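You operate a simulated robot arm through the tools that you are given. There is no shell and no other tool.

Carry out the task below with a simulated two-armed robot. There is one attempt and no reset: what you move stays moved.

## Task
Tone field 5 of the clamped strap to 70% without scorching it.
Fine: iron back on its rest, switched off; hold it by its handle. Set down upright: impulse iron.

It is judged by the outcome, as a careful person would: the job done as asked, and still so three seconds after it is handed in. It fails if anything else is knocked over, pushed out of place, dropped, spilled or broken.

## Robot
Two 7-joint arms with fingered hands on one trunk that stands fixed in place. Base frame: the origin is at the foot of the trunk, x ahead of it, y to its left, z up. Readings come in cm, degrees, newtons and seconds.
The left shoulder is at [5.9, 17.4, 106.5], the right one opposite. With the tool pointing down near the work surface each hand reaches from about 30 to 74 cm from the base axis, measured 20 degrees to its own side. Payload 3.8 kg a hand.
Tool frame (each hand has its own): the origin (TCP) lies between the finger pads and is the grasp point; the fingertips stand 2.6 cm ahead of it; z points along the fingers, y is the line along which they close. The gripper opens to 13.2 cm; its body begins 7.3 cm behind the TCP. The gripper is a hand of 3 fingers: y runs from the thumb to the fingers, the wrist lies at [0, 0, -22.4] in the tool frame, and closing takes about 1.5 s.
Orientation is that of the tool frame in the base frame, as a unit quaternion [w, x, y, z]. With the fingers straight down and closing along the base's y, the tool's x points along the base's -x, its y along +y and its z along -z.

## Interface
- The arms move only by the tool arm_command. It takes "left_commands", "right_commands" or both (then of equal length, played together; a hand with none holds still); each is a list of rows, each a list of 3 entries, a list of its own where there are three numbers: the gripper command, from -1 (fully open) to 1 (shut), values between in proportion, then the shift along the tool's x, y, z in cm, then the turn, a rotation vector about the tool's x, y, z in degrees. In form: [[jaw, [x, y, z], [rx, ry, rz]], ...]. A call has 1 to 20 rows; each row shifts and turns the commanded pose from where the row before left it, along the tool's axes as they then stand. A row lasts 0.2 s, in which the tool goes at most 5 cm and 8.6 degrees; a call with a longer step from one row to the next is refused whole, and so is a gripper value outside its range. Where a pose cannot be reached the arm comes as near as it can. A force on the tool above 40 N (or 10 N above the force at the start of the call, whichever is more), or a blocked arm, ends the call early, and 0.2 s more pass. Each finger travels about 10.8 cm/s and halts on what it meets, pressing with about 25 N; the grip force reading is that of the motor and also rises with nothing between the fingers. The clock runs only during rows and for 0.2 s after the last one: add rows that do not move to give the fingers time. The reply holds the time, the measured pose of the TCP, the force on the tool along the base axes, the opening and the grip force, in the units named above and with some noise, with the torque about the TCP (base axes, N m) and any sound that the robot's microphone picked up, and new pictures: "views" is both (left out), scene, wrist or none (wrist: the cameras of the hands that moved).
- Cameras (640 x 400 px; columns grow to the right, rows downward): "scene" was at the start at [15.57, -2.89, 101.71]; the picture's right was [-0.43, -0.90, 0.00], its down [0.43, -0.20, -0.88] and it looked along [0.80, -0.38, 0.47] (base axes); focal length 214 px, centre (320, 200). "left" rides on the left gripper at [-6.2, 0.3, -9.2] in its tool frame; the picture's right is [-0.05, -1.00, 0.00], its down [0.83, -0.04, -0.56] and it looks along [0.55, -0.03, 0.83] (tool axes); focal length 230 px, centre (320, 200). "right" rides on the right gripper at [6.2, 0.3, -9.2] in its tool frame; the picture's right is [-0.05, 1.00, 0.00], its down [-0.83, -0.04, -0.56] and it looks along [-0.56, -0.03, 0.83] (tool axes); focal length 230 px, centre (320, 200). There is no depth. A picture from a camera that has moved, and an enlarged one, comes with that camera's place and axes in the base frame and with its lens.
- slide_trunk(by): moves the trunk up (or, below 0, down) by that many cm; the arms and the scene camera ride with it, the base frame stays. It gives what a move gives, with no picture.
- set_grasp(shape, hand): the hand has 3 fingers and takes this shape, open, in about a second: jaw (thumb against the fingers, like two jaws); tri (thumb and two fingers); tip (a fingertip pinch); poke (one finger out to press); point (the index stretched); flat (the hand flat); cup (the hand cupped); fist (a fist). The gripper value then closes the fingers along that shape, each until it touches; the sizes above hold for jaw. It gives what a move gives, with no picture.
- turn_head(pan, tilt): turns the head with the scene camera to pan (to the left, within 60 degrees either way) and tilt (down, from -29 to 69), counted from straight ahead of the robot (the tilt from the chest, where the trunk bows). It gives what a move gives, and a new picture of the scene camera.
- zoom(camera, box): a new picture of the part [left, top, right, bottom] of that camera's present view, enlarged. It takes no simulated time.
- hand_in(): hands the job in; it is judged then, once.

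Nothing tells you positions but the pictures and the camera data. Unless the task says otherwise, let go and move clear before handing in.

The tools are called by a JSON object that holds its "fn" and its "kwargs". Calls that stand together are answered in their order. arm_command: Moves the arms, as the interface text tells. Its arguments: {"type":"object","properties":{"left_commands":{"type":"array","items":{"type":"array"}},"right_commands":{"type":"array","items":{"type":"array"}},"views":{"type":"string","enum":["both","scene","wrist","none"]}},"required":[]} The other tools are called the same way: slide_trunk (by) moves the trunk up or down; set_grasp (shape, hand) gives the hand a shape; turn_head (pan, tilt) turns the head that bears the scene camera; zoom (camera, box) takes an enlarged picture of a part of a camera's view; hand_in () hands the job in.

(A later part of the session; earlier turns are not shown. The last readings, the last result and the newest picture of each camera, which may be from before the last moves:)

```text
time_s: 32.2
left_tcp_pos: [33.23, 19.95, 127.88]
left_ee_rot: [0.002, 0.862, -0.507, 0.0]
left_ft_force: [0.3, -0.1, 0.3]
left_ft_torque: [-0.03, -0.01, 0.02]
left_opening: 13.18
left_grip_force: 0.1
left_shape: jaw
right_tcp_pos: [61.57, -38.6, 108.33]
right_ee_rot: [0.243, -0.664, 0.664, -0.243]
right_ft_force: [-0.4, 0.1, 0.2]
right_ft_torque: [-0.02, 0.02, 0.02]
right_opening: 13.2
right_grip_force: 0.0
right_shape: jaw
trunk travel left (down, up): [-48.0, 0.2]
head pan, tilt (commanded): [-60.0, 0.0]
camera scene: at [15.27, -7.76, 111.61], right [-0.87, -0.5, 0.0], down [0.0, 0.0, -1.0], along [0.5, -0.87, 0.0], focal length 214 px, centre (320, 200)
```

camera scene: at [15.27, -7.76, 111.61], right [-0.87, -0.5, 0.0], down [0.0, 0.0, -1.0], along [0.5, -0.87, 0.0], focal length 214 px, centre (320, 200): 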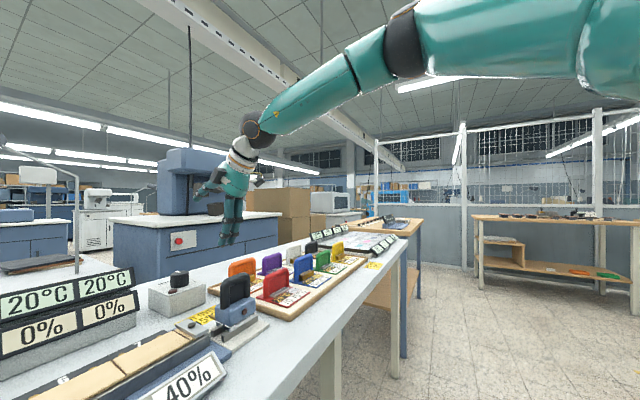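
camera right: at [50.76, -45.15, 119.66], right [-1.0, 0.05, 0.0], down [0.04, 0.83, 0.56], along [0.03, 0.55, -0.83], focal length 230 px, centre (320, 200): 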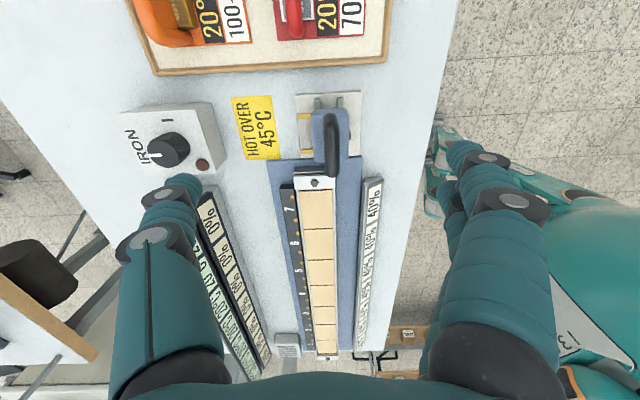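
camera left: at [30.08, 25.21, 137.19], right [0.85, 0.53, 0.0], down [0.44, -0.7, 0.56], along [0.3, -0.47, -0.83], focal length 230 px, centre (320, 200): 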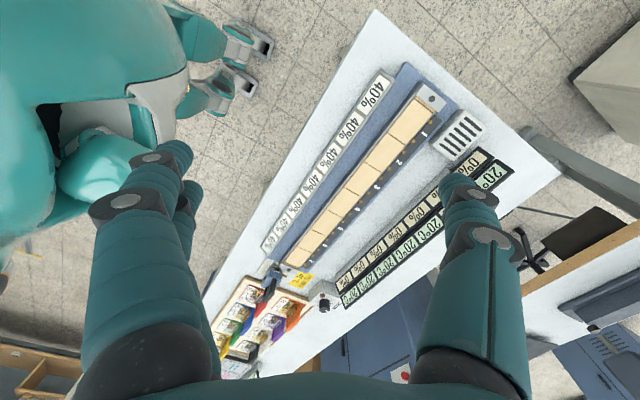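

With a 40° forward tilt I got to x ≈ 61.6. I'll continue forward and sideways toward above the knob at (68.5, −35.3) while staying high.

{"fn": "arm_command", "kwargs": {"right_commands": [[-1, [-1, -1.53, 1.29], [0, 0, 0]], [-1, [-1, -1.53, 1.29], [0, 0, 0]], [-1, [-1, -1.53, 1.29], [0, 0, 0]], [-1, [0, -0.77, 0.64], [0, 0, 0]], [-1, [0, 0, 0], [0, 0, 0]]], "views": "both"}}

```text
time_s: 33.4
left_tcp_pos: [33.24, 19.96, 127.96]
left_ee_rot: [0.0, 0.861, -0.508, 0.0]
left_ft_force: [0.3, 0.0, -0.4]
left_ft_torque: [-0.02, 0.04, 0.01]
left_opening: 13.21
left_grip_force: 0.0
left_shape: jaw
right_tcp_pos: [64.54, -36.78, 108.57]
right_ee_rot: [-0.242, 0.665, -0.664, 0.242]
right_ft_force: [-0.4, -0.4, 0.1]
right_ft_torque: [0.02, -0.02, 0.02]
right_opening: 13.21
right_grip_force: 0.0
right_shape: jaw
right hand out of reach, approached as far as the arm can: row 2, 3, 4
trunk travel left (down, up): [-48.0, 0.2]
head pan, tilt (commanded): [-60.0, 0.0]
camera scene: at [15.3, -7.76, 111.6], right [-0.87, -0.5, 0.0], down [0.0, 0.0, -1.0], along [0.5, -0.87, 0.0], focal length 214 px, centre (320, 200)
camera right: at [58.31, -42.86, 115.41], right [-0.76, 0.05, -0.64], down [-0.32, 0.83, 0.45], along [0.56, 0.55, -0.62], focal length 230 px, centre (320, 200)
```

scene: 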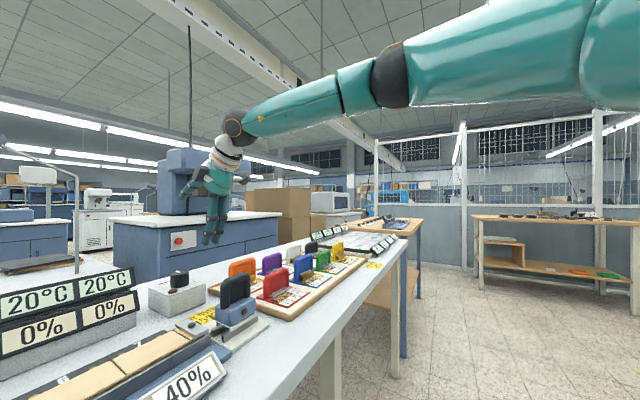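
right: 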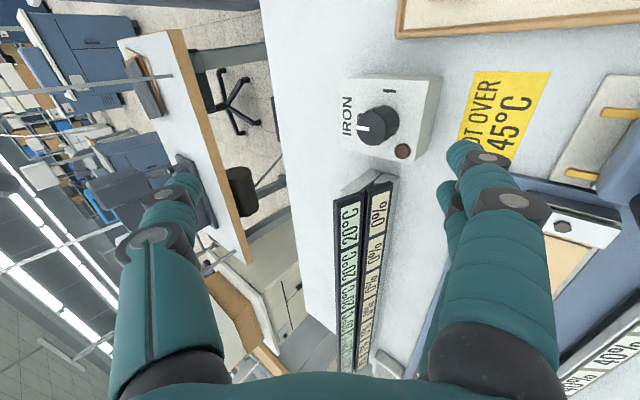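

The wrist itself seems stuck near x ≈ 50 at this y. I'll check whether the limit is better at smaller |y| (arm more to the front) by moving left while pushing forward, staying at z ≈ 108 above the displays.

{"fn": "arm_command", "kwargs": {"right_commands": [[-1, [-4, 0, 0], [0, 0, 0]], [-1, [-4, 0, 0], [0, 0, 0]], [-1, [-4, 0, 0], [0, 0, 0]], [-1, [0, -2.3, 1.93], [0, 0, 0]], [-1, [0, -2.3, 1.93], [0, 0, 0]], [-1, [0, -2.3, 1.93], [0, 0, 0]], [-1, [0, -2.3, 1.93], [0, 0, 0]], [-1, [0, 0, 0], [0, 0, 0]]], "views": "scene"}}

```text
time_s: 35.2
left_tcp_pos: [33.25, 20.1, 127.91]
left_ee_rot: [0.0, 0.862, -0.507, -0.001]
left_ft_force: [-0.2, 1.1, -0.2]
left_ft_torque: [0.02, -0.02, 0.03]
left_opening: 13.18
left_grip_force: 0.0
left_shape: jaw
right_tcp_pos: [62.85, -31.19, 110.69]
right_ee_rot: [0.243, -0.664, 0.664, -0.243]
right_ft_force: [0.2, -0.1, -0.7]
right_ft_torque: [0.03, 0.01, -0.01]
right_opening: 13.19
right_grip_force: 0.2
right_shape: jaw
right hand out of reach, approached as far as the arm can: row 1, 2, 3, 4, 5, 6, 7
trunk travel left (down, up): [-48.0, 0.2]
head pan, tilt (commanded): [-60.0, 0.0]
camera scene: at [15.31, -7.77, 111.6], right [-0.87, -0.5, 0.0], down [0.0, 0.0, -1.0], along [0.5, -0.87, 0.0], focal length 214 px, centre (320, 200)
```

scene: 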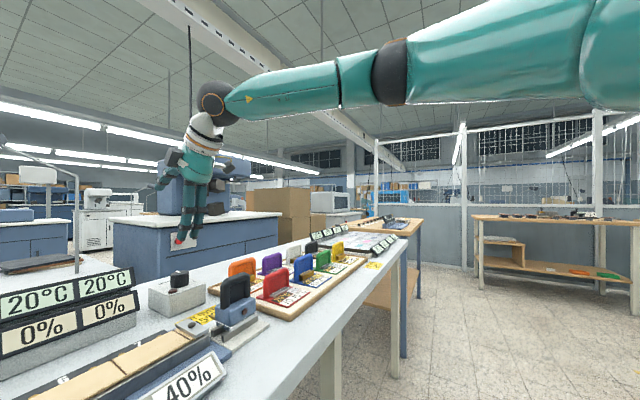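

The elbow is stuck out to the right and the forearm swings about it, so I need a better arm posture. I'll retreat to a nearer point in front of the strap, straighten the tool, and watch how the elbow behaves.

{"fn": "arm_command", "kwargs": {"right_commands": [[-1, [0, 2.3, -1.93], [0, 0, 0]], [-1, [0, 3, -2.5], [-8, 0, 0]], [-1, [0, 3, -1.9], [-8, 0, 0]], [-1, [0, 3.5, -1.2], [-8, 0, 0]], [-1, [0, 3.5, -0.7], [-8, 0, 0]], [-1, [0, 3.5, 0], [-8, 0, 0]], [-1, [-4, 0, 0], [0, 0, 0]], [-1, [-4, 0, 0], [0, 0, 0]], [-1, [-4, 0, 0], [0, 0, 0]], [-1, [0, 0, 0], [0, 0, 0]]], "views": "scene"}}

```text
time_s: 37.4
left_tcp_pos: [33.17, 20.06, 127.92]
left_ee_rot: [0.0, 0.862, -0.508, 0.001]
left_ft_force: [-0.3, -0.6, 0.6]
left_ft_torque: [0.0, -0.04, -0.02]
left_opening: 13.21
left_grip_force: 0.0
left_shape: jaw
right_tcp_pos: [40.35, -20.23, 109.49]
right_ee_rot: [0.0, -0.707, 0.708, -0.002]
right_ft_force: [0.0, 0.0, -0.4]
right_ft_torque: [-0.03, -0.01, 0.02]
right_opening: 13.18
right_grip_force: 0.0
right_shape: jaw
right hand out of reach, approached as far as the arm can: row 9
trunk travel left (down, up): [-48.0, 0.2]
head pan, tilt (commanded): [-60.0, 0.0]
camera scene: at [15.25, -7.74, 111.62], right [-0.87, -0.5, 0.0], down [0.0, 0.0, -1.0], along [0.5, -0.87, 0.0], focal length 214 px, centre (320, 200)
```

scene: 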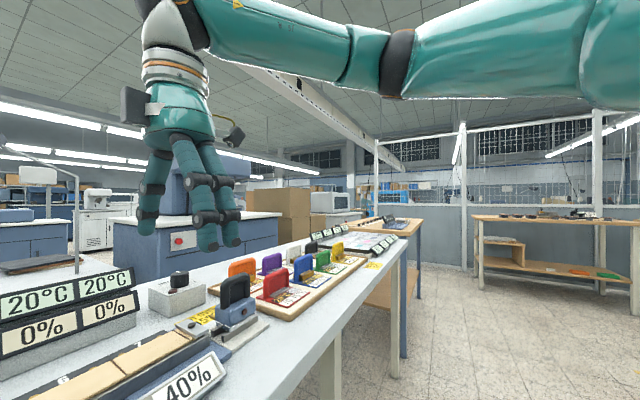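

The elbow stays in the same spot even here. I'll lower the hand to z ≈ 98 over the free bench strip in front and see whether the elbow drops and frees up.

{"fn": "arm_command", "kwargs": {"right_commands": [[-1, [0, 1, 3], [0, 0, 0]], [-1, [0, 1, 3], [0, 0, 0]], [-1, [0, 0, 3], [0, 0, 0]], [-1, [0, 0, 2], [0, 0, 0]], [-1, [0, 0, 0], [0, 0, 0]], [-1, [-3, 0, 0], [0, 0, 0]], [-1, [-3, 0, 0], [0, 0, 0]], [-1, [0, -3, 0], [0, 0, 0]], [-1, [0, -3, 0], [0, 0, 0]], [-1, [0, 0, 0], [0, 0, 0]]], "views": "scene"}}

```text
time_s: 39.6
left_tcp_pos: [33.29, 20.01, 127.84]
left_ee_rot: [0.0, 0.862, -0.506, -0.001]
left_ft_force: [0.7, -0.6, -0.3]
left_ft_torque: [0.03, -0.01, 0.01]
left_opening: 13.19
left_grip_force: 0.0
left_shape: jaw
right_tcp_pos: [39.83, -21.25, 100.86]
right_ee_rot: [-0.002, 0.707, -0.707, 0.001]
right_ft_force: [-0.8, -0.4, -0.3]
right_ft_torque: [-0.04, 0.0, 0.01]
right_opening: 13.19
right_grip_force: 0.0
right_shape: jaw
right hand out of reach, approached as far as the arm can: row 4, 6, 7, 8, 9
trunk travel left (down, up): [-48.0, 0.2]
head pan, tilt (commanded): [-60.0, 0.0]
camera scene: at [15.32, -7.77, 111.6], right [-0.87, -0.5, 0.0], down [0.0, 0.0, -1.0], along [0.5, -0.87, 0.0], focal length 214 px, centre (320, 200)
```

scene: 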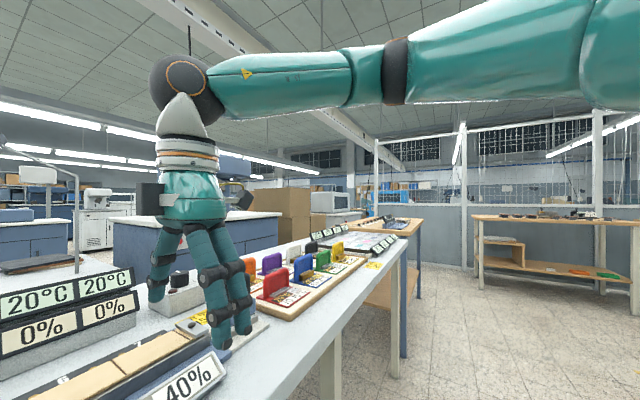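

The shoulder seems to be in an "elbow up and out" configuration that can't swing forward. I'll pull the hand back off the bench to the robot's right side and lower it in front of the bench so the elbow drops, then come forward again.

{"fn": "arm_command", "kwargs": {"right_commands": [[0, [3, 4, -1.5], [0, 0, 0]], [0, [3, 4, -1.5], [0, 0, 0]], [0, [3, 4, -1.5], [0, 0, 0]], [0, [4, 2.5, 0], [0, 0, 0]], [0, [4, 2.5, 0], [0, 0, 0]], [0, [4, 2.5, 0], [0, 0, 0]], [0, [4, 2.5, 0], [0, 0, 0]], [0, [0, 0, 3], [0, 0, 0]], [0, [0, 0, 3], [0, 0, 0]], [0, [0, 0, 0], [0, 0, 0]]], "views": "scene"}}

```text
refused: row 1 steps farther than a row can; nothing moved
```

{"fn": "arm_command", "kwargs": {"right_commands": [[0, [2.5, 3.5, -1.5], [0, 0, 0]], [0, [2.5, 3.5, -1.5], [0, 0, 0]], [0, [2.5, 3.5, -1.5], [0, 0, 0]], [0, [4, 2.5, 0], [0, 0, 0]], [0, [4, 2.5, 0], [0, 0, 0]], [0, [4, 2.5, 0], [0, 0, 0]], [0, [4, 2.5, 0], [0, 0, 0]], [0, [0, 0, 3], [0, 0, 0]], [0, [0, 0, 3], [0, 0, 0]], [0, [0, 0, 0], [0, 0, 0]]], "views": "scene"}}

```text
time_s: 41.8
left_tcp_pos: [33.33, 19.98, 127.86]
left_ee_rot: [-0.001, 0.862, -0.507, 0.0]
left_ft_force: [0.3, -0.3, 0.7]
left_ft_torque: [-0.04, 0.02, -0.01]
left_opening: 13.18
left_grip_force: 0.0
left_shape: jaw
right_tcp_pos: [19.37, -44.41, 99.42]
right_ee_rot: [-0.001, 0.707, -0.707, 0.0]
right_ft_force: [0.2, -0.2, 0.7]
right_ft_torque: [-0.02, 0.02, 0.02]
right_opening: 6.63
right_grip_force: 0.1
right_shape: jaw
trunk travel left (down, up): [-48.0, 0.2]
head pan, tilt (commanded): [-60.0, 0.0]
camera scene: at [15.34, -7.76, 111.59], right [-0.87, -0.5, 0.0], down [0.0, 0.0, -1.0], along [0.5, -0.87, 0.0], focal length 214 px, centre (320, 200)
```

scene: 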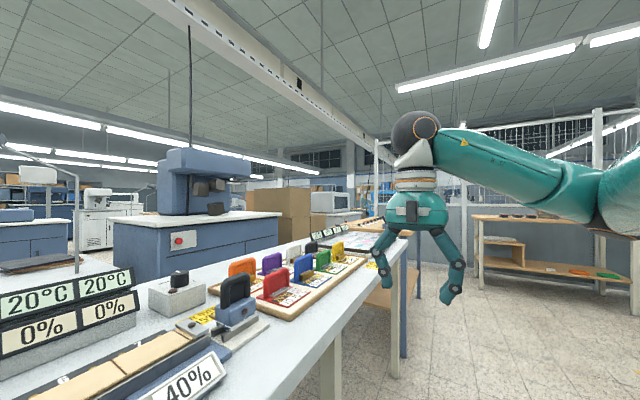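

The elbow has come back and lower now. I'll continue lowering the hand beside the robot, in the free space in front of the bench.

{"fn": "arm_command", "kwargs": {"right_commands": [[0, [0, 0, 4], [0, 0, 0]], [0, [0, 0, 4], [0, 0, 0]], [0, [0, 0, 4], [0, 0, 0]], [0, [0, 0, 4], [0, 0, 0]], [0, [0, 0, 4], [0, 0, 0]], [0, [0, 0, 4], [0, 0, 0]], [0, [0, 0, 4], [0, 0, 0]], [0, [0, 0, 4], [0, 0, 0]], [0, [0, 0, 0], [0, 0, 0]]], "views": "scene"}}

```text
time_s: 43.8
left_tcp_pos: [33.35, 19.97, 127.85]
left_ee_rot: [0.0, 0.862, -0.508, 0.0]
left_ft_force: [-0.2, 0.8, -0.1]
left_ft_torque: [-0.03, 0.02, 0.02]
left_opening: 13.2
left_grip_force: 0.0
left_shape: jaw
right_tcp_pos: [19.53, -44.64, 67.42]
right_ee_rot: [0.0, -0.707, 0.708, -0.001]
right_ft_force: [-0.4, 0.2, -0.5]
right_ft_torque: [0.0, -0.02, 0.01]
right_opening: 6.65
right_grip_force: 0.1
right_shape: jaw
trunk travel left (down, up): [-48.0, 0.2]
head pan, tilt (commanded): [-60.0, 0.0]
camera scene: at [15.31, -7.76, 111.6], right [-0.87, -0.5, 0.0], down [0.0, 0.0, -1.0], along [0.5, -0.87, 0.0], focal length 214 px, centre (320, 200)
```

scene: 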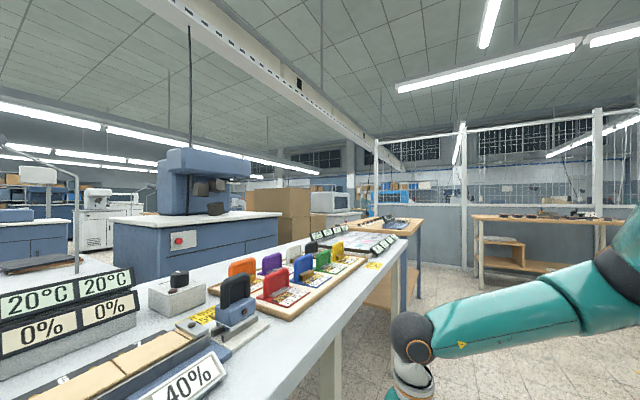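

The elbow is now below shoulder height (better branch). Next I'll raise a little and pitch the fingers forward about the wrist, keeping the elbow low, ending with the hand pointing forward at z ≈ 103 over the bench front.

{"fn": "arm_command", "kwargs": {"right_commands": [[0, [0, 0, -3.75], [0, 0, 0]], [0, [0, 0, -3.75], [0, 0, 0]], [0, [0, 0, -3.75], [0, 0, 0]], [0, [0, 0, -3.75], [0, 0, 0]], [0, [0, 0, -3.75], [0, 0, 0]], [0, [0, -3.31, -0.25], [8.5, 0, 0]], [0, [0, -3.31, -0.25], [8.5, 0, 0]], [0, [0, -3.31, -0.25], [8.5, 0, 0]], [0, [0, -3.31, -0.25], [8.5, 0, 0]], [0, [0, -3.31, -0.25], [8.5, 0, 0]], [0, [0, -3.31, -0.25], [8.5, 0, 0]], [0, [0, -3.31, -0.25], [8.5, 0, 0]], [0, [0, -3.31, -0.25], [8.5, 0, 0]], [0, [0, -3.31, -0.25], [8.5, 0, 0]], [0, [0, 0, 0], [0, 0, 0]]], "views": "both"}}

```text
time_s: 47.0
left_tcp_pos: [33.28, 19.94, 127.97]
left_ee_rot: [0.0, 0.861, -0.508, 0.0]
left_ft_force: [-0.4, -0.3, 0.0]
left_ft_torque: [-0.02, -0.01, -0.02]
left_opening: 13.19
left_grip_force: 0.0
left_shape: jaw
right_tcp_pos: [40.98, -44.39, 103.56]
right_ee_rot: [-0.439, 0.555, -0.554, 0.439]
right_ft_force: [-0.3, 0.5, -0.5]
right_ft_torque: [-0.01, -0.01, 0.01]
right_opening: 6.64
right_grip_force: 0.0
right_shape: jaw
trunk travel left (down, up): [-48.0, 0.2]
head pan, tilt (commanded): [-60.0, 0.0]
camera scene: at [15.31, -7.78, 111.6], right [-0.87, -0.5, 0.0], down [0.0, 0.0, -1.0], along [0.5, -0.87, 0.0], focal length 214 px, centre (320, 200)
camera right: at [31.98, -50.7, 105.35], right [-0.23, 0.05, -0.97], down [-0.53, 0.83, 0.17], along [0.82, 0.55, -0.16], focal length 230 px, centre (320, 200)
```

scene: 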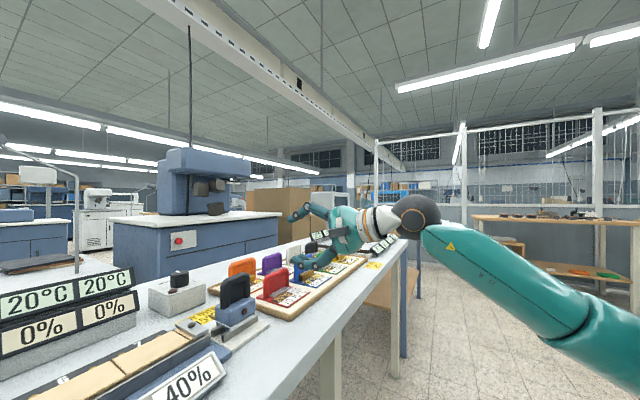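
right: 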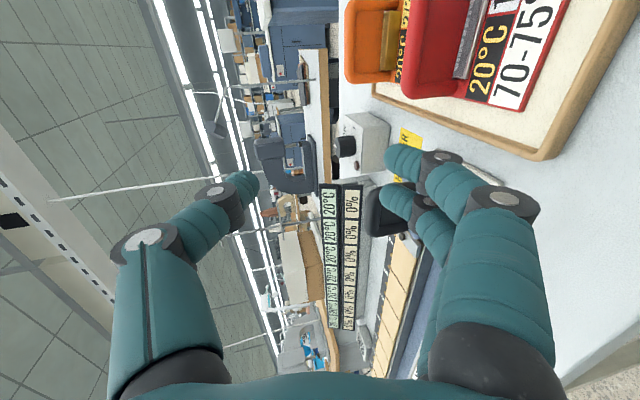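

The elbow is low now and the wrist comfortable. I'll raise slightly and extend forward over the bench to check that this posture gives more reach.

{"fn": "arm_command", "kwargs": {"right_commands": [[0, [0, -3.9, -0.93], [0, 0, 0]], [0, [-1.5, -0.93, 3.89], [0, 0, 0]], [0, [-1.5, -0.93, 3.89], [0, 0, 0]], [0, [-1.5, -0.93, 3.89], [0, 0, 0]], [0, [-1.5, -0.93, 3.89], [0, 0, 0]], [0, [-1.5, -0.93, 3.89], [0, 0, 0]], [0, [-1, -0.7, 2.92], [0, 0, 0]], [0, [0, 0, 0], [0, 0, 0]]], "views": "scene"}}

```text
time_s: 48.8
left_tcp_pos: [33.32, 20.04, 127.98]
left_ee_rot: [0.0, 0.862, -0.508, 0.0]
left_ft_force: [-0.1, 0.1, 0.8]
left_ft_torque: [-0.03, 0.03, 0.0]
left_opening: 13.19
left_grip_force: 0.1
left_shape: jaw
right_tcp_pos: [64.14, -35.98, 107.63]
right_ee_rot: [-0.439, 0.555, -0.555, 0.438]
right_ft_force: [-0.5, -0.2, -0.4]
right_ft_torque: [-0.01, -0.04, 0.01]
right_opening: 6.65
right_grip_force: 0.1
right_shape: jaw
trunk travel left (down, up): [-48.0, 0.2]
head pan, tilt (commanded): [-60.0, 0.0]
camera scene: at [15.3, -7.78, 111.6], right [-0.87, -0.5, 0.0], down [0.0, 0.0, -1.0], along [0.5, -0.87, 0.0], focal length 214 px, centre (320, 200)
```

scene: 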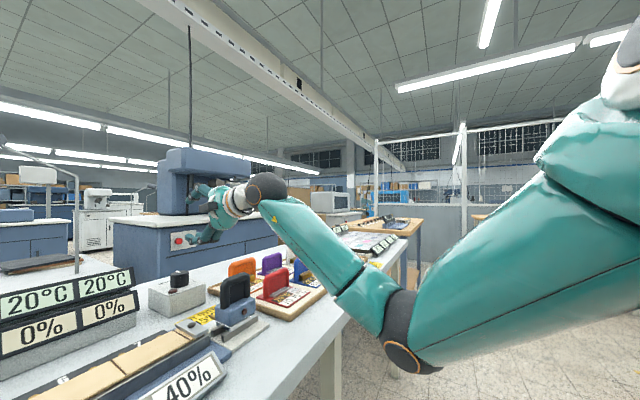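

The arm now has the elbow low and forward and reaches well. I'll look at the wrist view from here to measure the knob box more precisely.

{"fn": "zoom", "kwargs": {"camera": "right", "box": [0, 0, 640, 400]}}

{"fn": "turn_head", "kwargs": {"pan": -40, "tilt": 20}}

{"fn": "zoom", "kwargs": {"camera": "scene", "box": [200, 100, 440, 250]}}

```text
1.00 times, centred on (320, 200) of right (not enlarged: the box is as wide or as high as the picture)
camera zoom: at [55.15, -42.11, 109.36], right [-0.23, 0.05, -0.97], down [-0.53, 0.83, 0.17], along [0.82, 0.55, -0.17], focal length 230 px, centre (320, 200)
```

zoom: 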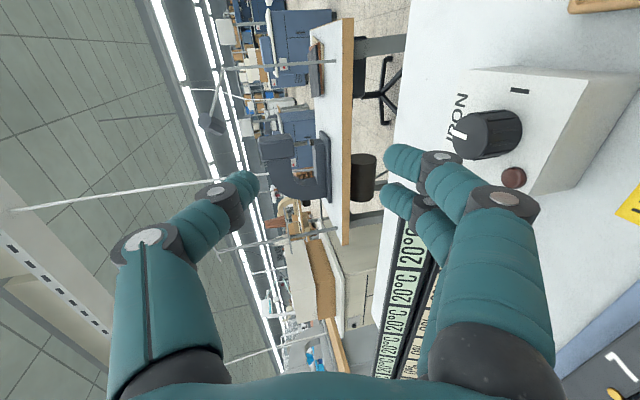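

```text
time_s: 49.6
left_tcp_pos: [33.33, 20.02, 127.91]
left_ee_rot: [0.0, 0.862, -0.507, 0.0]
left_ft_force: [-0.2, 0.2, 0.6]
left_ft_torque: [-0.02, 0.02, 0.03]
left_opening: 13.22
left_grip_force: 0.2
left_shape: jaw
right_tcp_pos: [64.16, -36.07, 107.52]
right_ee_rot: [-0.439, 0.555, -0.555, 0.438]
right_ft_force: [-0.6, -0.1, -0.6]
right_ft_torque: [0.02, 0.0, 0.0]
right_opening: 6.63
right_grip_force: 0.0
right_shape: jaw
trunk travel left (down, up): [-48.0, 0.2]
head pan, tilt (commanded): [-40.0, 20.0]
camera scene: at [17.94, -5.97, 108.38], right [-0.64, -0.77, 0.0], down [-0.26, 0.22, -0.94], along [0.72, -0.6, -0.34], focal length 214 px, centre (320, 200)
```

scene: 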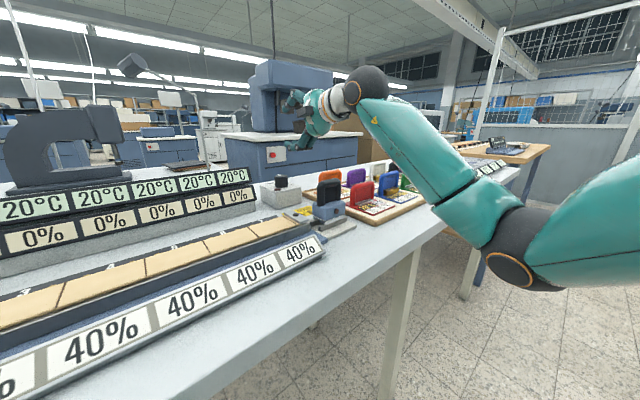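

```text
2.67 times, centred on (320, 175) of scene
camera zoom: at [17.94, -5.97, 108.38], right [-0.64, -0.77, 0.0], down [-0.26, 0.22, -0.94], along [0.72, -0.6, -0.34], focal length 572 px, centre (320, 267)
```

zoom: 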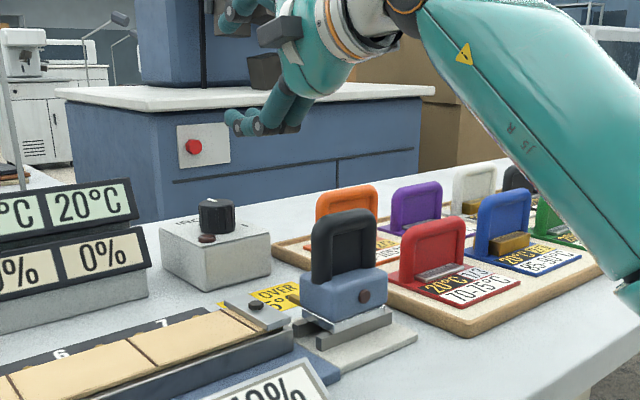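

Knob centre is about (70.4, −35.3), top z ≈ 93.8, box top ≈ 90.2. I'll roll the hand +90° about its axis so the fingers close sideways (along y), and reduce the tilt to ~42°, all at z ≈ 107.

{"fn": "arm_command", "kwargs": {"right_commands": [[-0.2, [0, 0, 0], [0, 0, 8.5]], [-0.2, [0, 0, 0], [0, 0, 8.5]], [-0.2, [0, 0, 0], [0, 0, 8.5]], [-0.2, [0, 0, 0], [0, 0, 8.5]], [-0.2, [0, 0, 0], [0, 0, 8.5]], [-0.2, [0, 0, 0], [0, 0, 8.5]], [-0.2, [0, 0, 0], [0, 0, 8.5]], [-0.2, [0, 0, 0], [0, 0, 8.5]], [-0.2, [0, 0, 0], [0, 0, 8.5]], [-0.2, [0, 0, 0], [0, 0, 8.5]], [-0.2, [0, 0, 0], [0, 0, 5]], [-0.2, [0, 0, 0], [0, 8.5, 0]], [-0.2, [0, 0, 0], [0, 8.5, 0]], [-0.2, [0, 0, 0], [0, 8.5, 0]], [-0.2, [0, 0, 0], [0, 8.5, 0]], [-0.2, [0, 0, 0], [0, 0, 0]]], "views": "both"}}

```text
time_s: 53.0
left_tcp_pos: [33.18, 20.09, 127.85]
left_ee_rot: [0.0, 0.862, -0.507, 0.0]
left_ft_force: [-0.2, 0.6, 0.7]
left_ft_torque: [-0.01, -0.01, 0.02]
left_opening: 13.2
left_grip_force: 0.1
left_shape: jaw
right_tcp_pos: [64.05, -36.07, 107.32]
right_ee_rot: [0.362, 0.001, 0.932, 0.0]
right_ft_force: [-0.9, -0.8, -0.6]
right_ft_torque: [0.0, -0.05, 0.01]
right_opening: 7.85
right_grip_force: 0.1
right_shape: jaw
trunk travel left (down, up): [-48.0, 0.2]
head pan, tilt (commanded): [-40.0, 20.0]
camera scene: at [17.95, -5.98, 108.36], right [-0.64, -0.77, 0.0], down [-0.26, 0.22, -0.94], along [0.72, -0.6, -0.34], focal length 214 px, centre (320, 200)
camera right: at [53.3, -35.74, 109.93], right [0.04, 1.0, 0.04], down [0.24, -0.04, 0.97], along [0.97, -0.03, -0.24], focal length 230 px, centre (320, 200)
```

scene: 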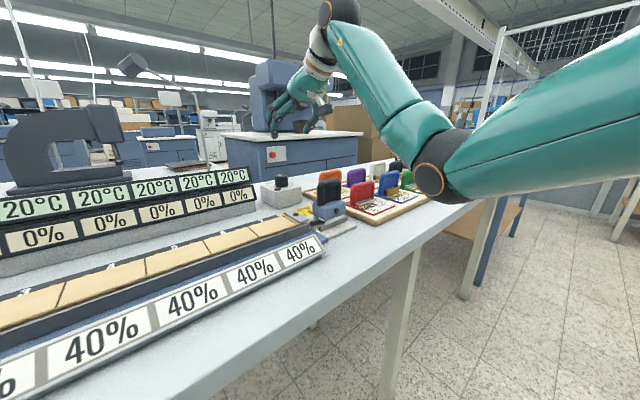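
right: 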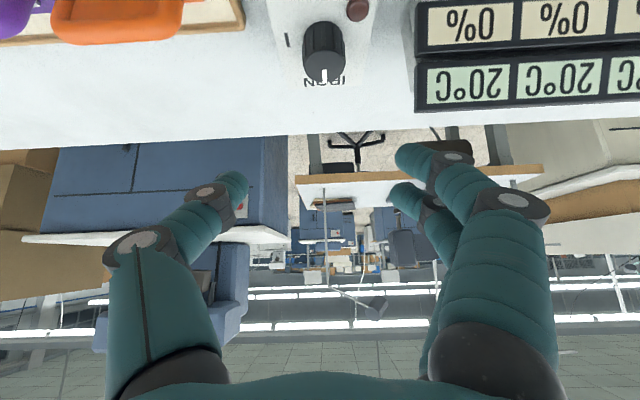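

The hand is nicely placed now: tilt 42°, thumb on the right (−y), fingers on the left. I'll lower to a pre-grasp point 8 cm short of the knob along the finger direction.

{"fn": "arm_command", "kwargs": {"right_commands": [[-0.2, [1.64, 0.19, 2.16], [0, 0, 0]], [-0.2, [1.64, 0.19, 2.16], [0, 0, 0]], [-0.2, [1.64, 0.19, 2.16], [0, 0, 0]], [-0.2, [0, 0, 0], [0, 0, 0]]], "views": "both"}}

{"fn": "zoom", "kwargs": {"camera": "scene", "box": [200, 80, 400, 230]}}

```text
time_s: 54.0
left_tcp_pos: [33.35, 20.14, 127.98]
left_ee_rot: [0.001, 0.862, -0.507, 0.0]
left_ft_force: [-1.1, 0.5, 0.3]
left_ft_torque: [0.01, 0.02, 0.01]
left_opening: 13.17
left_grip_force: 0.0
left_shape: jaw
right_tcp_pos: [64.82, -35.49, 99.27]
right_ee_rot: [0.364, -0.001, 0.931, 0.0]
right_ft_force: [0.3, -0.2, -1.1]
right_ft_torque: [0.0, 0.0, -0.04]
right_opening: 7.88
right_grip_force: 0.1
right_shape: jaw
trunk travel left (down, up): [-48.0, 0.2]
head pan, tilt (commanded): [-40.0, 20.0]
camera scene: at [17.95, -5.95, 108.37], right [-0.64, -0.77, 0.0], down [-0.26, 0.22, -0.94], along [0.72, -0.6, -0.34], focal length 214 px, centre (320, 200)
camera right: at [54.07, -35.22, 101.85], right [0.04, 1.0, 0.04], down [0.24, -0.04, 0.97], along [0.97, -0.03, -0.24], focal length 230 px, centre (320, 200)
```

scene: 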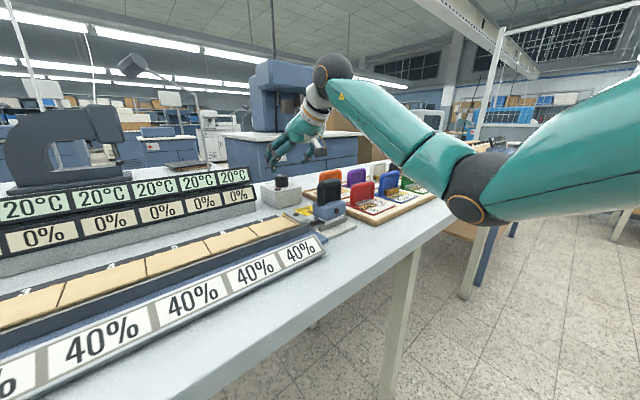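
right: 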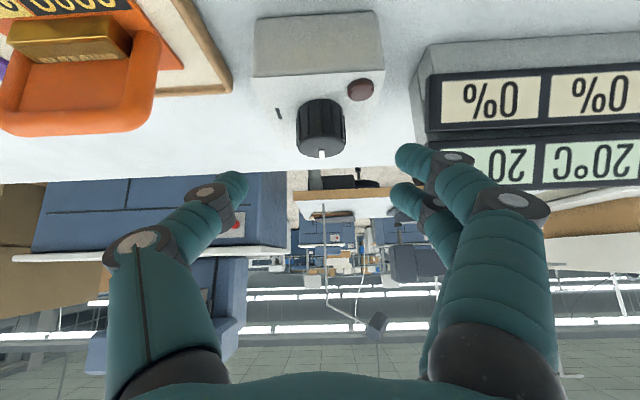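

```text
2.67 times, centred on (300, 155) of scene
camera zoom: at [17.95, -5.95, 108.37], right [-0.64, -0.77, 0.0], down [-0.26, 0.22, -0.94], along [0.72, -0.6, -0.34], focal length 572 px, centre (373, 320)
```

zoom: 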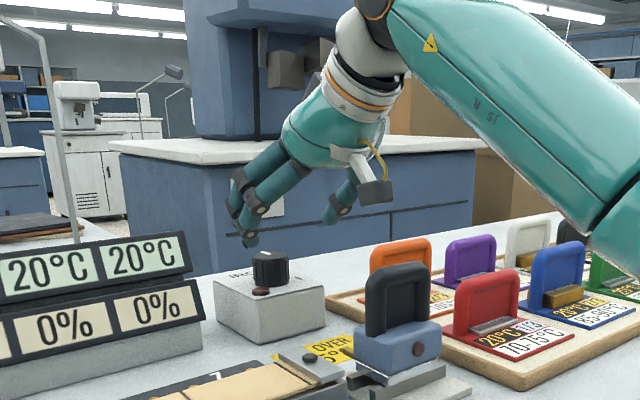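

The knob sits right ahead. To get a long clockwise stroke, I'll first swing the hand azimuth to about +33° (wrist to the right), keeping 8 cm short of the knob.

{"fn": "arm_command", "kwargs": {"right_commands": [[-0.2, [-0.74, -2.8, 0.68], [0, 0, 0]], [-0.2, [0, 0, 0], [-5.62, 0, -6.15]], [-0.2, [0, 0, 0], [-5.62, 0, -6.15]], [-0.2, [0, 0, 0], [-5.62, 0, -6.15]], [-0.2, [0, 0, 0], [-5.62, 0, -6.15]], [-0.2, [0, 0, 0], [0, 0, 0]]], "views": "both"}}

{"fn": "zoom", "kwargs": {"camera": "scene", "box": [200, 80, 400, 230]}}

```text
time_s: 55.4
left_tcp_pos: [33.32, 19.87, 128.01]
left_ee_rot: [0.0, 0.861, -0.508, 0.0]
left_ft_force: [-0.2, 0.9, -0.2]
left_ft_torque: [0.01, 0.0, -0.02]
left_opening: 13.19
left_grip_force: 0.0
left_shape: jaw
right_tcp_pos: [65.85, -38.4, 99.25]
right_ee_rot: [0.347, -0.267, 0.893, 0.103]
right_ft_force: [-0.3, -0.2, -0.5]
right_ft_torque: [0.0, 0.0, -0.03]
right_opening: 7.86
right_grip_force: 0.0
right_shape: jaw
trunk travel left (down, up): [-48.0, 0.2]
head pan, tilt (commanded): [-40.0, 20.0]
camera scene: at [17.95, -5.97, 108.37], right [-0.64, -0.77, 0.0], down [-0.26, 0.22, -0.94], along [0.72, -0.6, -0.34], focal length 214 px, centre (320, 200)
camera right: at [56.64, -43.98, 101.88], right [-0.52, 0.86, 0.03], down [0.22, 0.1, 0.97], along [0.83, 0.51, -0.24], focal length 230 px, centre (320, 200)
```

scene: 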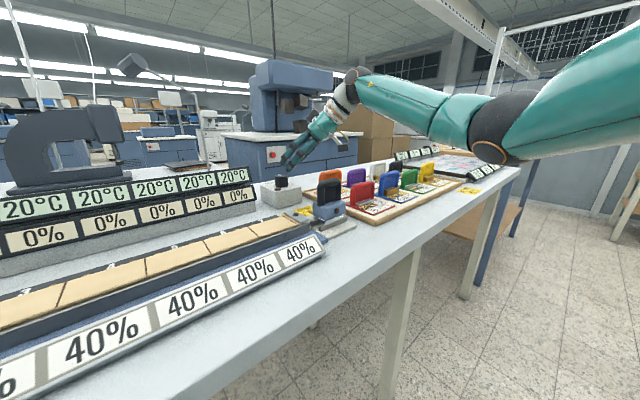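
right: 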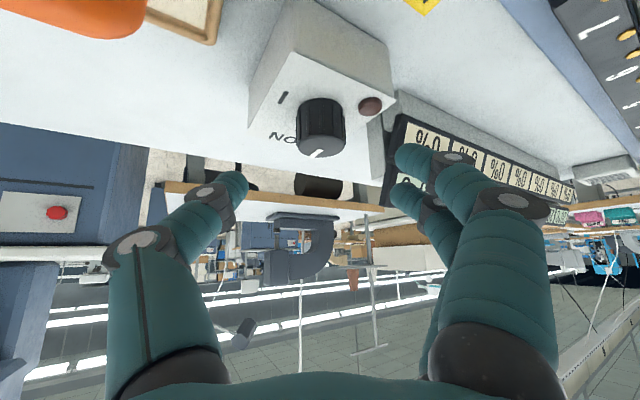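

```text
2.67 times, centred on (300, 155) of scene
camera zoom: at [17.95, -5.97, 108.37], right [-0.64, -0.77, 0.0], down [-0.26, 0.22, -0.94], along [0.72, -0.6, -0.34], focal length 572 px, centre (373, 320)
```

zoom: 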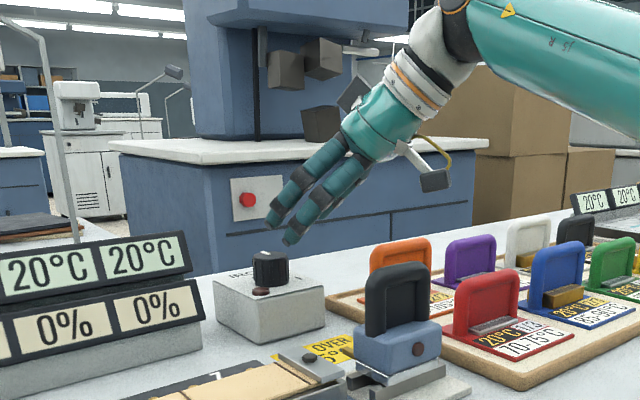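

The knob axis is consistently at (70.35, −35.4). I'll advance 7.9 cm along the finger direction so the pads straddle the knob, then check before closing.

{"fn": "arm_command", "kwargs": {"right_commands": [[-0.2, [0, 0, 2.5], [0, 0, 0]], [-0.2, [0, 0, 2.5], [0, 0, 0]], [-0.2, [0, 0, 1.9], [0, 0, 0]], [-0.2, [0, 0, 0.9], [0, 0, 0]], [-0.2, [0, 0, 0], [0, 0, 0]]], "views": "both"}}

{"fn": "zoom", "kwargs": {"camera": "scene", "box": [220, 110, 380, 230]}}

```text
time_s: 56.6
left_tcp_pos: [33.27, 19.98, 127.95]
left_ee_rot: [0.0, 0.862, -0.508, 0.0]
left_ft_force: [0.2, 0.4, 0.1]
left_ft_torque: [0.01, 0.01, 0.01]
left_opening: 13.17
left_grip_force: 0.1
left_shape: jaw
right_tcp_pos: [70.26, -35.23, 93.64]
right_ee_rot: [0.349, -0.267, 0.892, 0.103]
right_ft_force: [-1.6, -0.3, 5.9]
right_ft_torque: [0.21, 0.15, 0.06]
right_opening: 7.9
right_grip_force: 0.1
right_shape: jaw
trunk travel left (down, up): [-48.0, 0.2]
head pan, tilt (commanded): [-40.0, 20.0]
camera scene: at [17.91, -5.96, 108.39], right [-0.64, -0.77, 0.0], down [-0.26, 0.22, -0.94], along [0.72, -0.6, -0.34], focal length 214 px, centre (320, 200)
camera right: at [61.1, -40.92, 96.21], right [-0.52, 0.86, 0.03], down [0.22, 0.09, 0.97], along [0.83, 0.51, -0.24], focal length 230 px, centre (320, 200)
```

scene: 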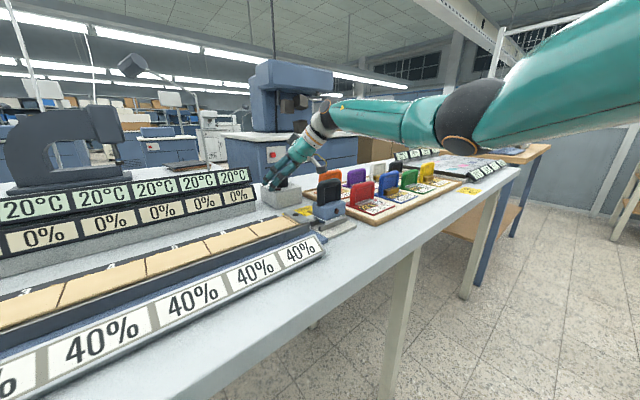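
right: 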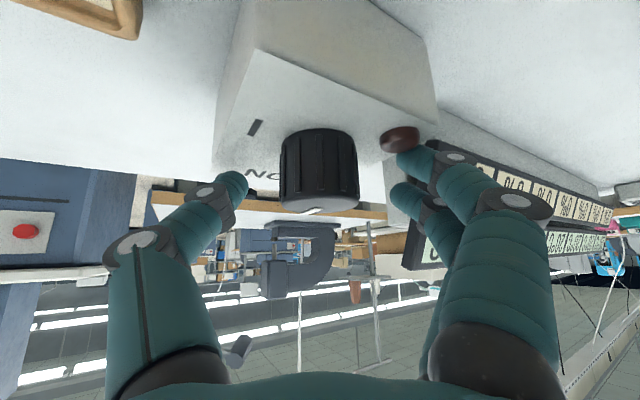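

```text
3.33 times, centred on (300, 170) of scene
camera zoom: at [17.91, -5.96, 108.39], right [-0.64, -0.77, 0.0], down [-0.26, 0.22, -0.94], along [0.72, -0.6, -0.34], focal length 715 px, centre (387, 300)
```

zoom: 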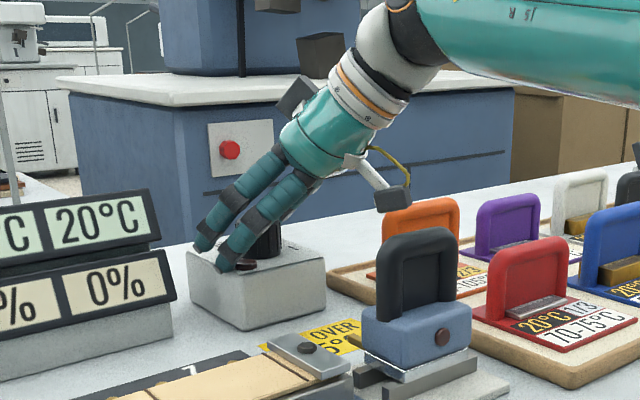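

A fingertip touches the box top (6 N). I'll lift 0.5 cm and then close on the knob.

{"fn": "arm_command", "kwargs": {"right_commands": [[-0.2, [-0.4, 0, -0.44], [0, 0, 0]], [0.2, [0, 0, 0], [0, 0, 0]], [0.5, [0, 0, 0], [0, 0, 0]], [0.8, [0, 0, 0], [0, 0, 0]], [0.8, [0, 0, 0], [0, 0, 0]], [0.8, [0, 0, 0], [0, 0, 0]]], "views": "both"}}

{"fn": "zoom", "kwargs": {"camera": "scene", "box": [220, 110, 380, 230]}}

```text
time_s: 58.0
left_tcp_pos: [33.39, 20.04, 127.98]
left_ee_rot: [0.001, 0.862, -0.507, 0.0]
left_ft_force: [-0.8, 0.0, -0.1]
left_ft_torque: [0.01, 0.0, 0.01]
left_opening: 13.19
left_grip_force: 0.1
left_shape: jaw
right_tcp_pos: [70.3, -35.04, 94.21]
right_ee_rot: [0.348, -0.268, 0.892, 0.104]
right_ft_force: [0.3, 7.5, 1.1]
right_ft_torque: [0.41, 0.11, -0.07]
right_opening: 2.03
right_grip_force: 0.1
right_shape: jaw
trunk travel left (down, up): [-48.0, 0.2]
head pan, tilt (commanded): [-40.0, 20.0]
camera scene: at [17.95, -5.89, 108.37], right [-0.64, -0.77, 0.0], down [-0.26, 0.22, -0.94], along [0.72, -0.6, -0.34], focal length 214 px, centre (320, 200)
camera right: at [61.09, -40.73, 96.73], right [-0.52, 0.86, 0.03], down [0.22, 0.09, 0.97], along [0.83, 0.51, -0.24], focal length 230 px, centre (320, 200)
```

scene: 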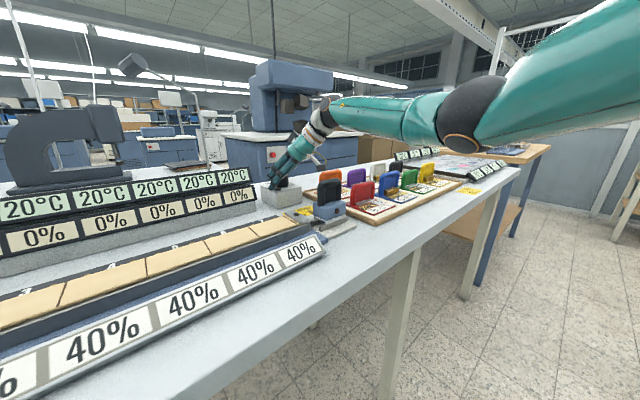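
right: 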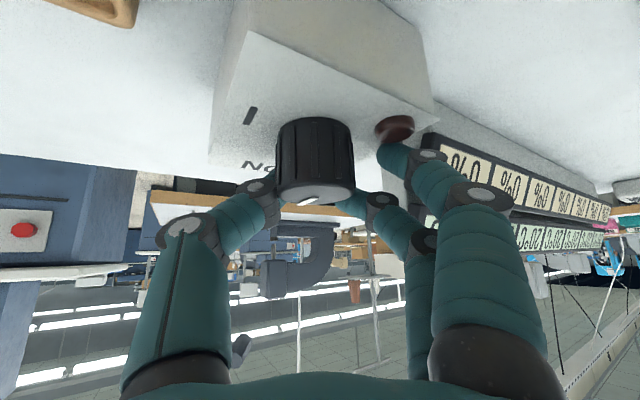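

```text
3.33 times, centred on (300, 170) of scene
camera zoom: at [17.95, -5.89, 108.37], right [-0.64, -0.77, 0.0], down [-0.26, 0.22, -0.94], along [0.72, -0.6, -0.34], focal length 715 px, centre (387, 300)
```

zoom: 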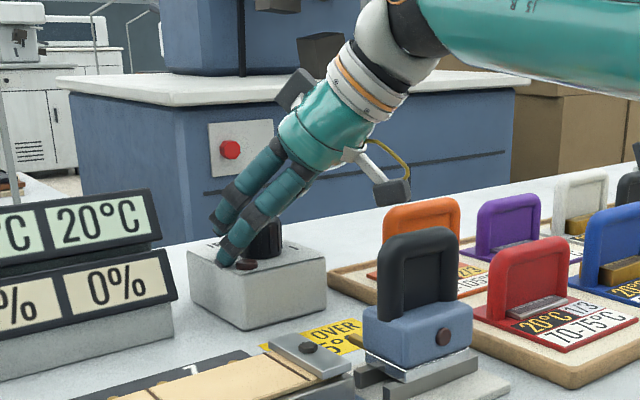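

The thumb and fingers close around the knob. I'll close fully and try a first small clockwise turn, watching whether the pointer follows.

{"fn": "arm_command", "kwargs": {"right_commands": [[1, [0, 0, 0], [0, 0, 0]], [1, [0, 0, 0], [0, 0, 0]], [1, [0, 0, 0], [5.62, 0, 6.15]], [1, [0, 0, 0], [5.62, 0, 6.15]], [1, [0, 0, 0], [0, 0, 0]]], "views": "both"}}

{"fn": "zoom", "kwargs": {"camera": "left", "box": [290, 270, 360, 320]}}

```text
time_s: 59.2
left_tcp_pos: [33.57, 19.99, 127.95]
left_ee_rot: [0.001, 0.862, -0.507, -0.001]
left_ft_force: [0.6, -0.7, -0.3]
left_ft_torque: [-0.02, -0.01, 0.03]
left_opening: 13.2
left_grip_force: 0.0
left_shape: jaw
right_tcp_pos: [70.46, -35.3, 94.03]
right_ee_rot: [0.36, -0.134, 0.922, 0.051]
right_ft_force: [27.2, 3.2, -2.2]
right_ft_torque: [0.09, -0.15, 0.23]
right_opening: 2.04
right_grip_force: 25.0
right_shape: jaw
trunk travel left (down, up): [-48.0, 0.2]
head pan, tilt (commanded): [-40.0, 20.0]
camera scene: at [18.25, -5.95, 108.32], right [-0.64, -0.77, 0.0], down [-0.26, 0.22, -0.94], along [0.72, -0.6, -0.34], focal length 214 px, centre (320, 200)
camera right: at [60.12, -38.03, 96.63], right [-0.25, 0.97, 0.03], down [0.24, 0.03, 0.97], along [0.94, 0.25, -0.24], focal length 230 px, centre (320, 200)
```

scene: 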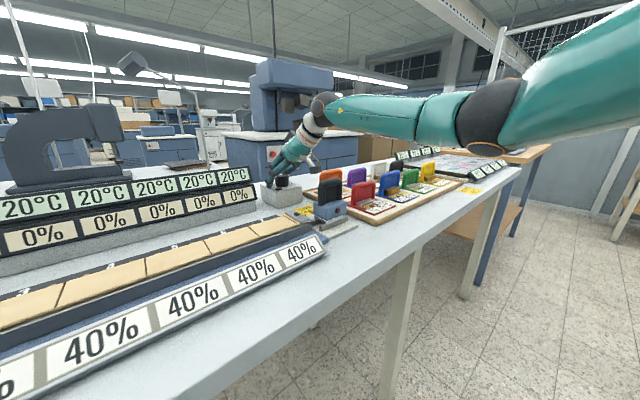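
right: 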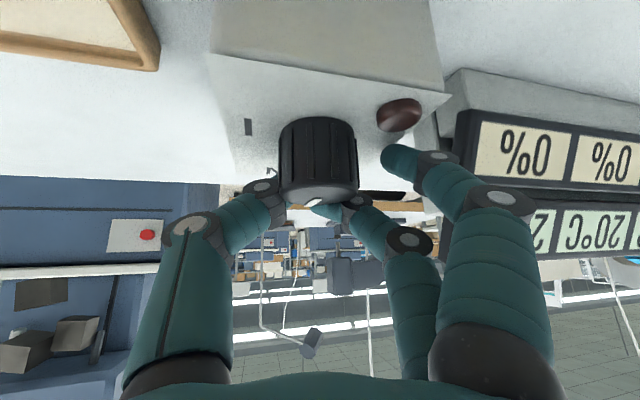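

```text
8.00 times, centred on (325, 295) of left
camera zoom: at [30.47, 25.24, 137.1], right [0.85, 0.53, 0.0], down [0.44, -0.71, 0.55], along [0.29, -0.47, -0.83], focal length 1841 px, centre (280, -560)
```

zoom: 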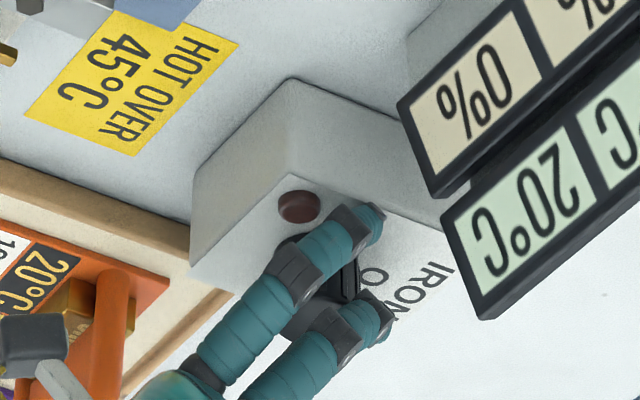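

Grip reads 25 N, with a 27 N force along x — I should check whether the knob is turning or being pushed. Zooming in on the knob.

{"fn": "zoom", "kwargs": {"camera": "right", "box": [230, 90, 430, 230]}}

{"fn": "zoom", "kwargs": {"camera": "scene", "box": [245, 150, 325, 215]}}

```text
2.86 times, centred on (330, 160) of right
camera zoom: at [60.12, -38.03, 96.63], right [-0.25, 0.97, 0.03], down [0.24, 0.03, 0.97], along [0.94, 0.25, -0.24], focal length 657 px, centre (291, 314)
```

zoom: 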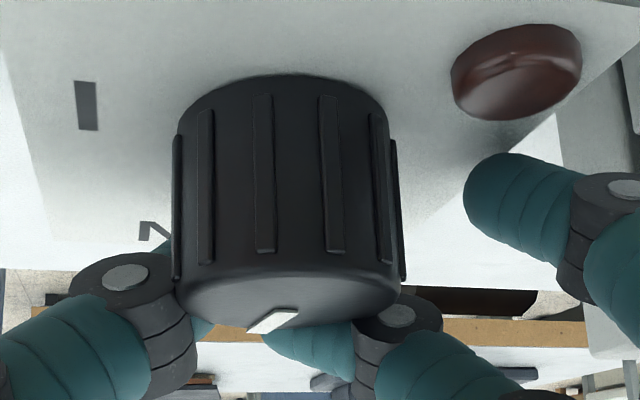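

```text
6.15 times, centred on (285, 182) of scene
camera zoom: at [18.25, -5.95, 108.32], right [-0.64, -0.77, 0.0], down [-0.26, 0.22, -0.94], along [0.72, -0.6, -0.34], focal length 1320 px, centre (535, 308)
```

zoom: 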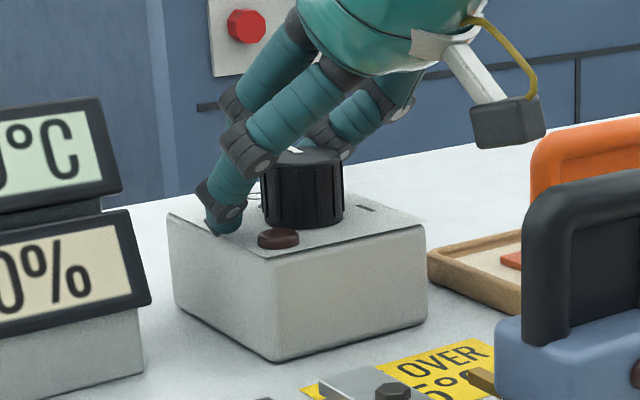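

The pointer has moved from 0° to about −16°, so the knob turns with the hand. I'll continue clockwise with a small +x correction to relieve the side force.

{"fn": "arm_command", "kwargs": {"right_commands": [[1, [-0.2, -0.08, 0.19], [0, 0, 0]], [1, [0, 0, 0], [5.62, 0, 6.15]], [1, [0, 0, 0], [5.62, 0, 6.15]], [1, [0, 0, 0], [5.62, 0, 6.15]]], "views": "wrist"}}

{"fn": "zoom", "kwargs": {"camera": "right", "box": [230, 90, 430, 230]}}

```text
time_s: 60.2
left_tcp_pos: [33.6, 19.92, 127.83]
left_ee_rot: [0.0, 0.862, -0.507, -0.001]
left_ft_force: [-0.5, -0.1, 0.0]
left_ft_torque: [0.03, 0.0, -0.02]
left_opening: 13.19
left_grip_force: 0.1
left_shape: jaw
right_tcp_pos: [70.71, -35.69, 94.08]
right_ee_rot: [0.363, 0.069, 0.929, -0.028]
right_ft_force: [20.4, -6.6, 0.9]
right_ft_torque: [0.22, -0.02, 0.63]
right_opening: 2.13
right_grip_force: 25.1
right_shape: jaw
trunk travel left (down, up): [-48.0, 0.2]
head pan, tilt (commanded): [-40.0, 20.0]
camera right: at [60.11, -33.71, 96.6], right [0.19, 0.98, 0.03], down [0.23, -0.08, 0.97], along [0.96, -0.17, -0.24], focal length 230 px, centre (320, 200)
```

right: 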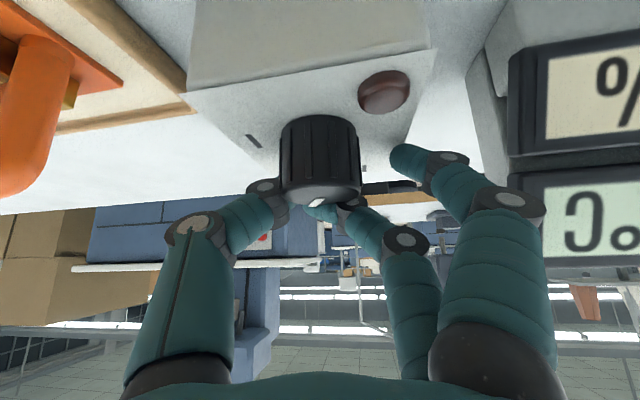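

```text
2.86 times, centred on (330, 160) of right
camera zoom: at [60.11, -33.71, 96.6], right [0.19, 0.98, 0.03], down [0.23, -0.08, 0.97], along [0.96, -0.17, -0.24], focal length 657 px, centre (291, 314)
```

zoom: 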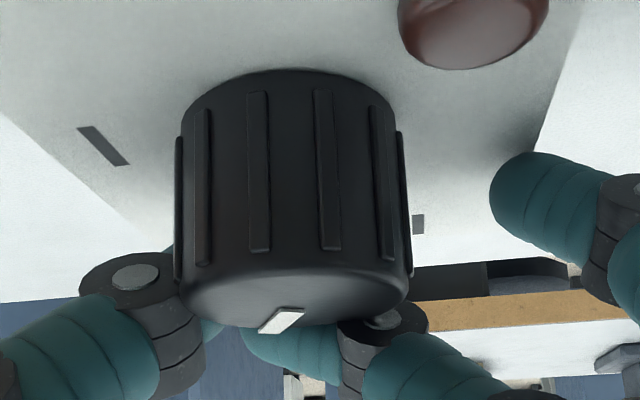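

The pointer is now near −36°. Continuing clockwise.

{"fn": "arm_command", "kwargs": {"right_commands": [[1, [0, 0, 0], [5.62, 0, 6.15]], [1, [0, 0, 0], [5.62, 0, 6.15]], [1, [0, 0, 0], [5.62, 0, 6.15]]], "views": "wrist"}}

{"fn": "zoom", "kwargs": {"camera": "right", "box": [230, 90, 430, 230]}}

```text
time_s: 61.0
left_tcp_pos: [33.52, 19.77, 127.93]
left_ee_rot: [-0.001, 0.862, -0.508, -0.001]
left_ft_force: [0.6, -1.3, 0.2]
left_ft_torque: [-0.03, -0.02, 0.0]
left_opening: 13.2
left_grip_force: 0.0
left_shape: jaw
right_tcp_pos: [70.45, -36.08, 94.11]
right_ee_rot: [0.347, 0.272, 0.891, -0.107]
right_ft_force: [11.3, -22.7, 4.1]
right_ft_torque: [-0.17, -0.11, 0.07]
right_opening: 1.3
right_grip_force: 24.5
right_shape: jaw
trunk travel left (down, up): [-48.0, 0.2]
head pan, tilt (commanded): [-40.0, 20.0]
camera right: at [61.77, -29.79, 96.61], right [0.59, 0.81, 0.03], down [0.17, -0.17, 0.97], along [0.79, -0.57, -0.24], focal length 230 px, centre (320, 200)
```

right: 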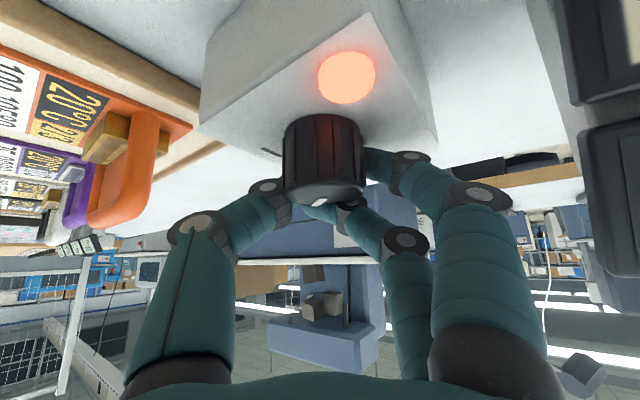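

```text
2.86 times, centred on (330, 160) of right
camera zoom: at [61.77, -29.79, 96.61], right [0.59, 0.81, 0.03], down [0.17, -0.17, 0.97], along [0.79, -0.57, -0.24], focal length 657 px, centre (291, 314)
```

zoom: 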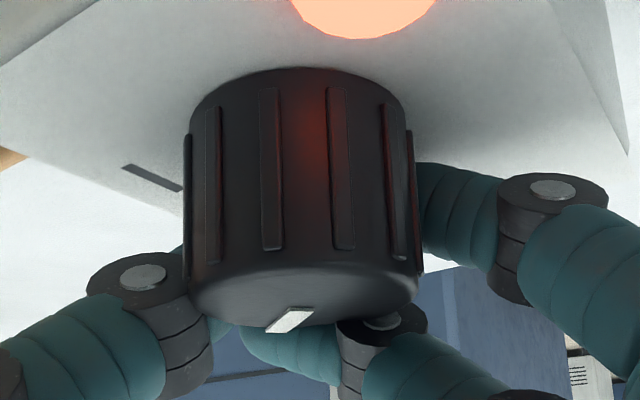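

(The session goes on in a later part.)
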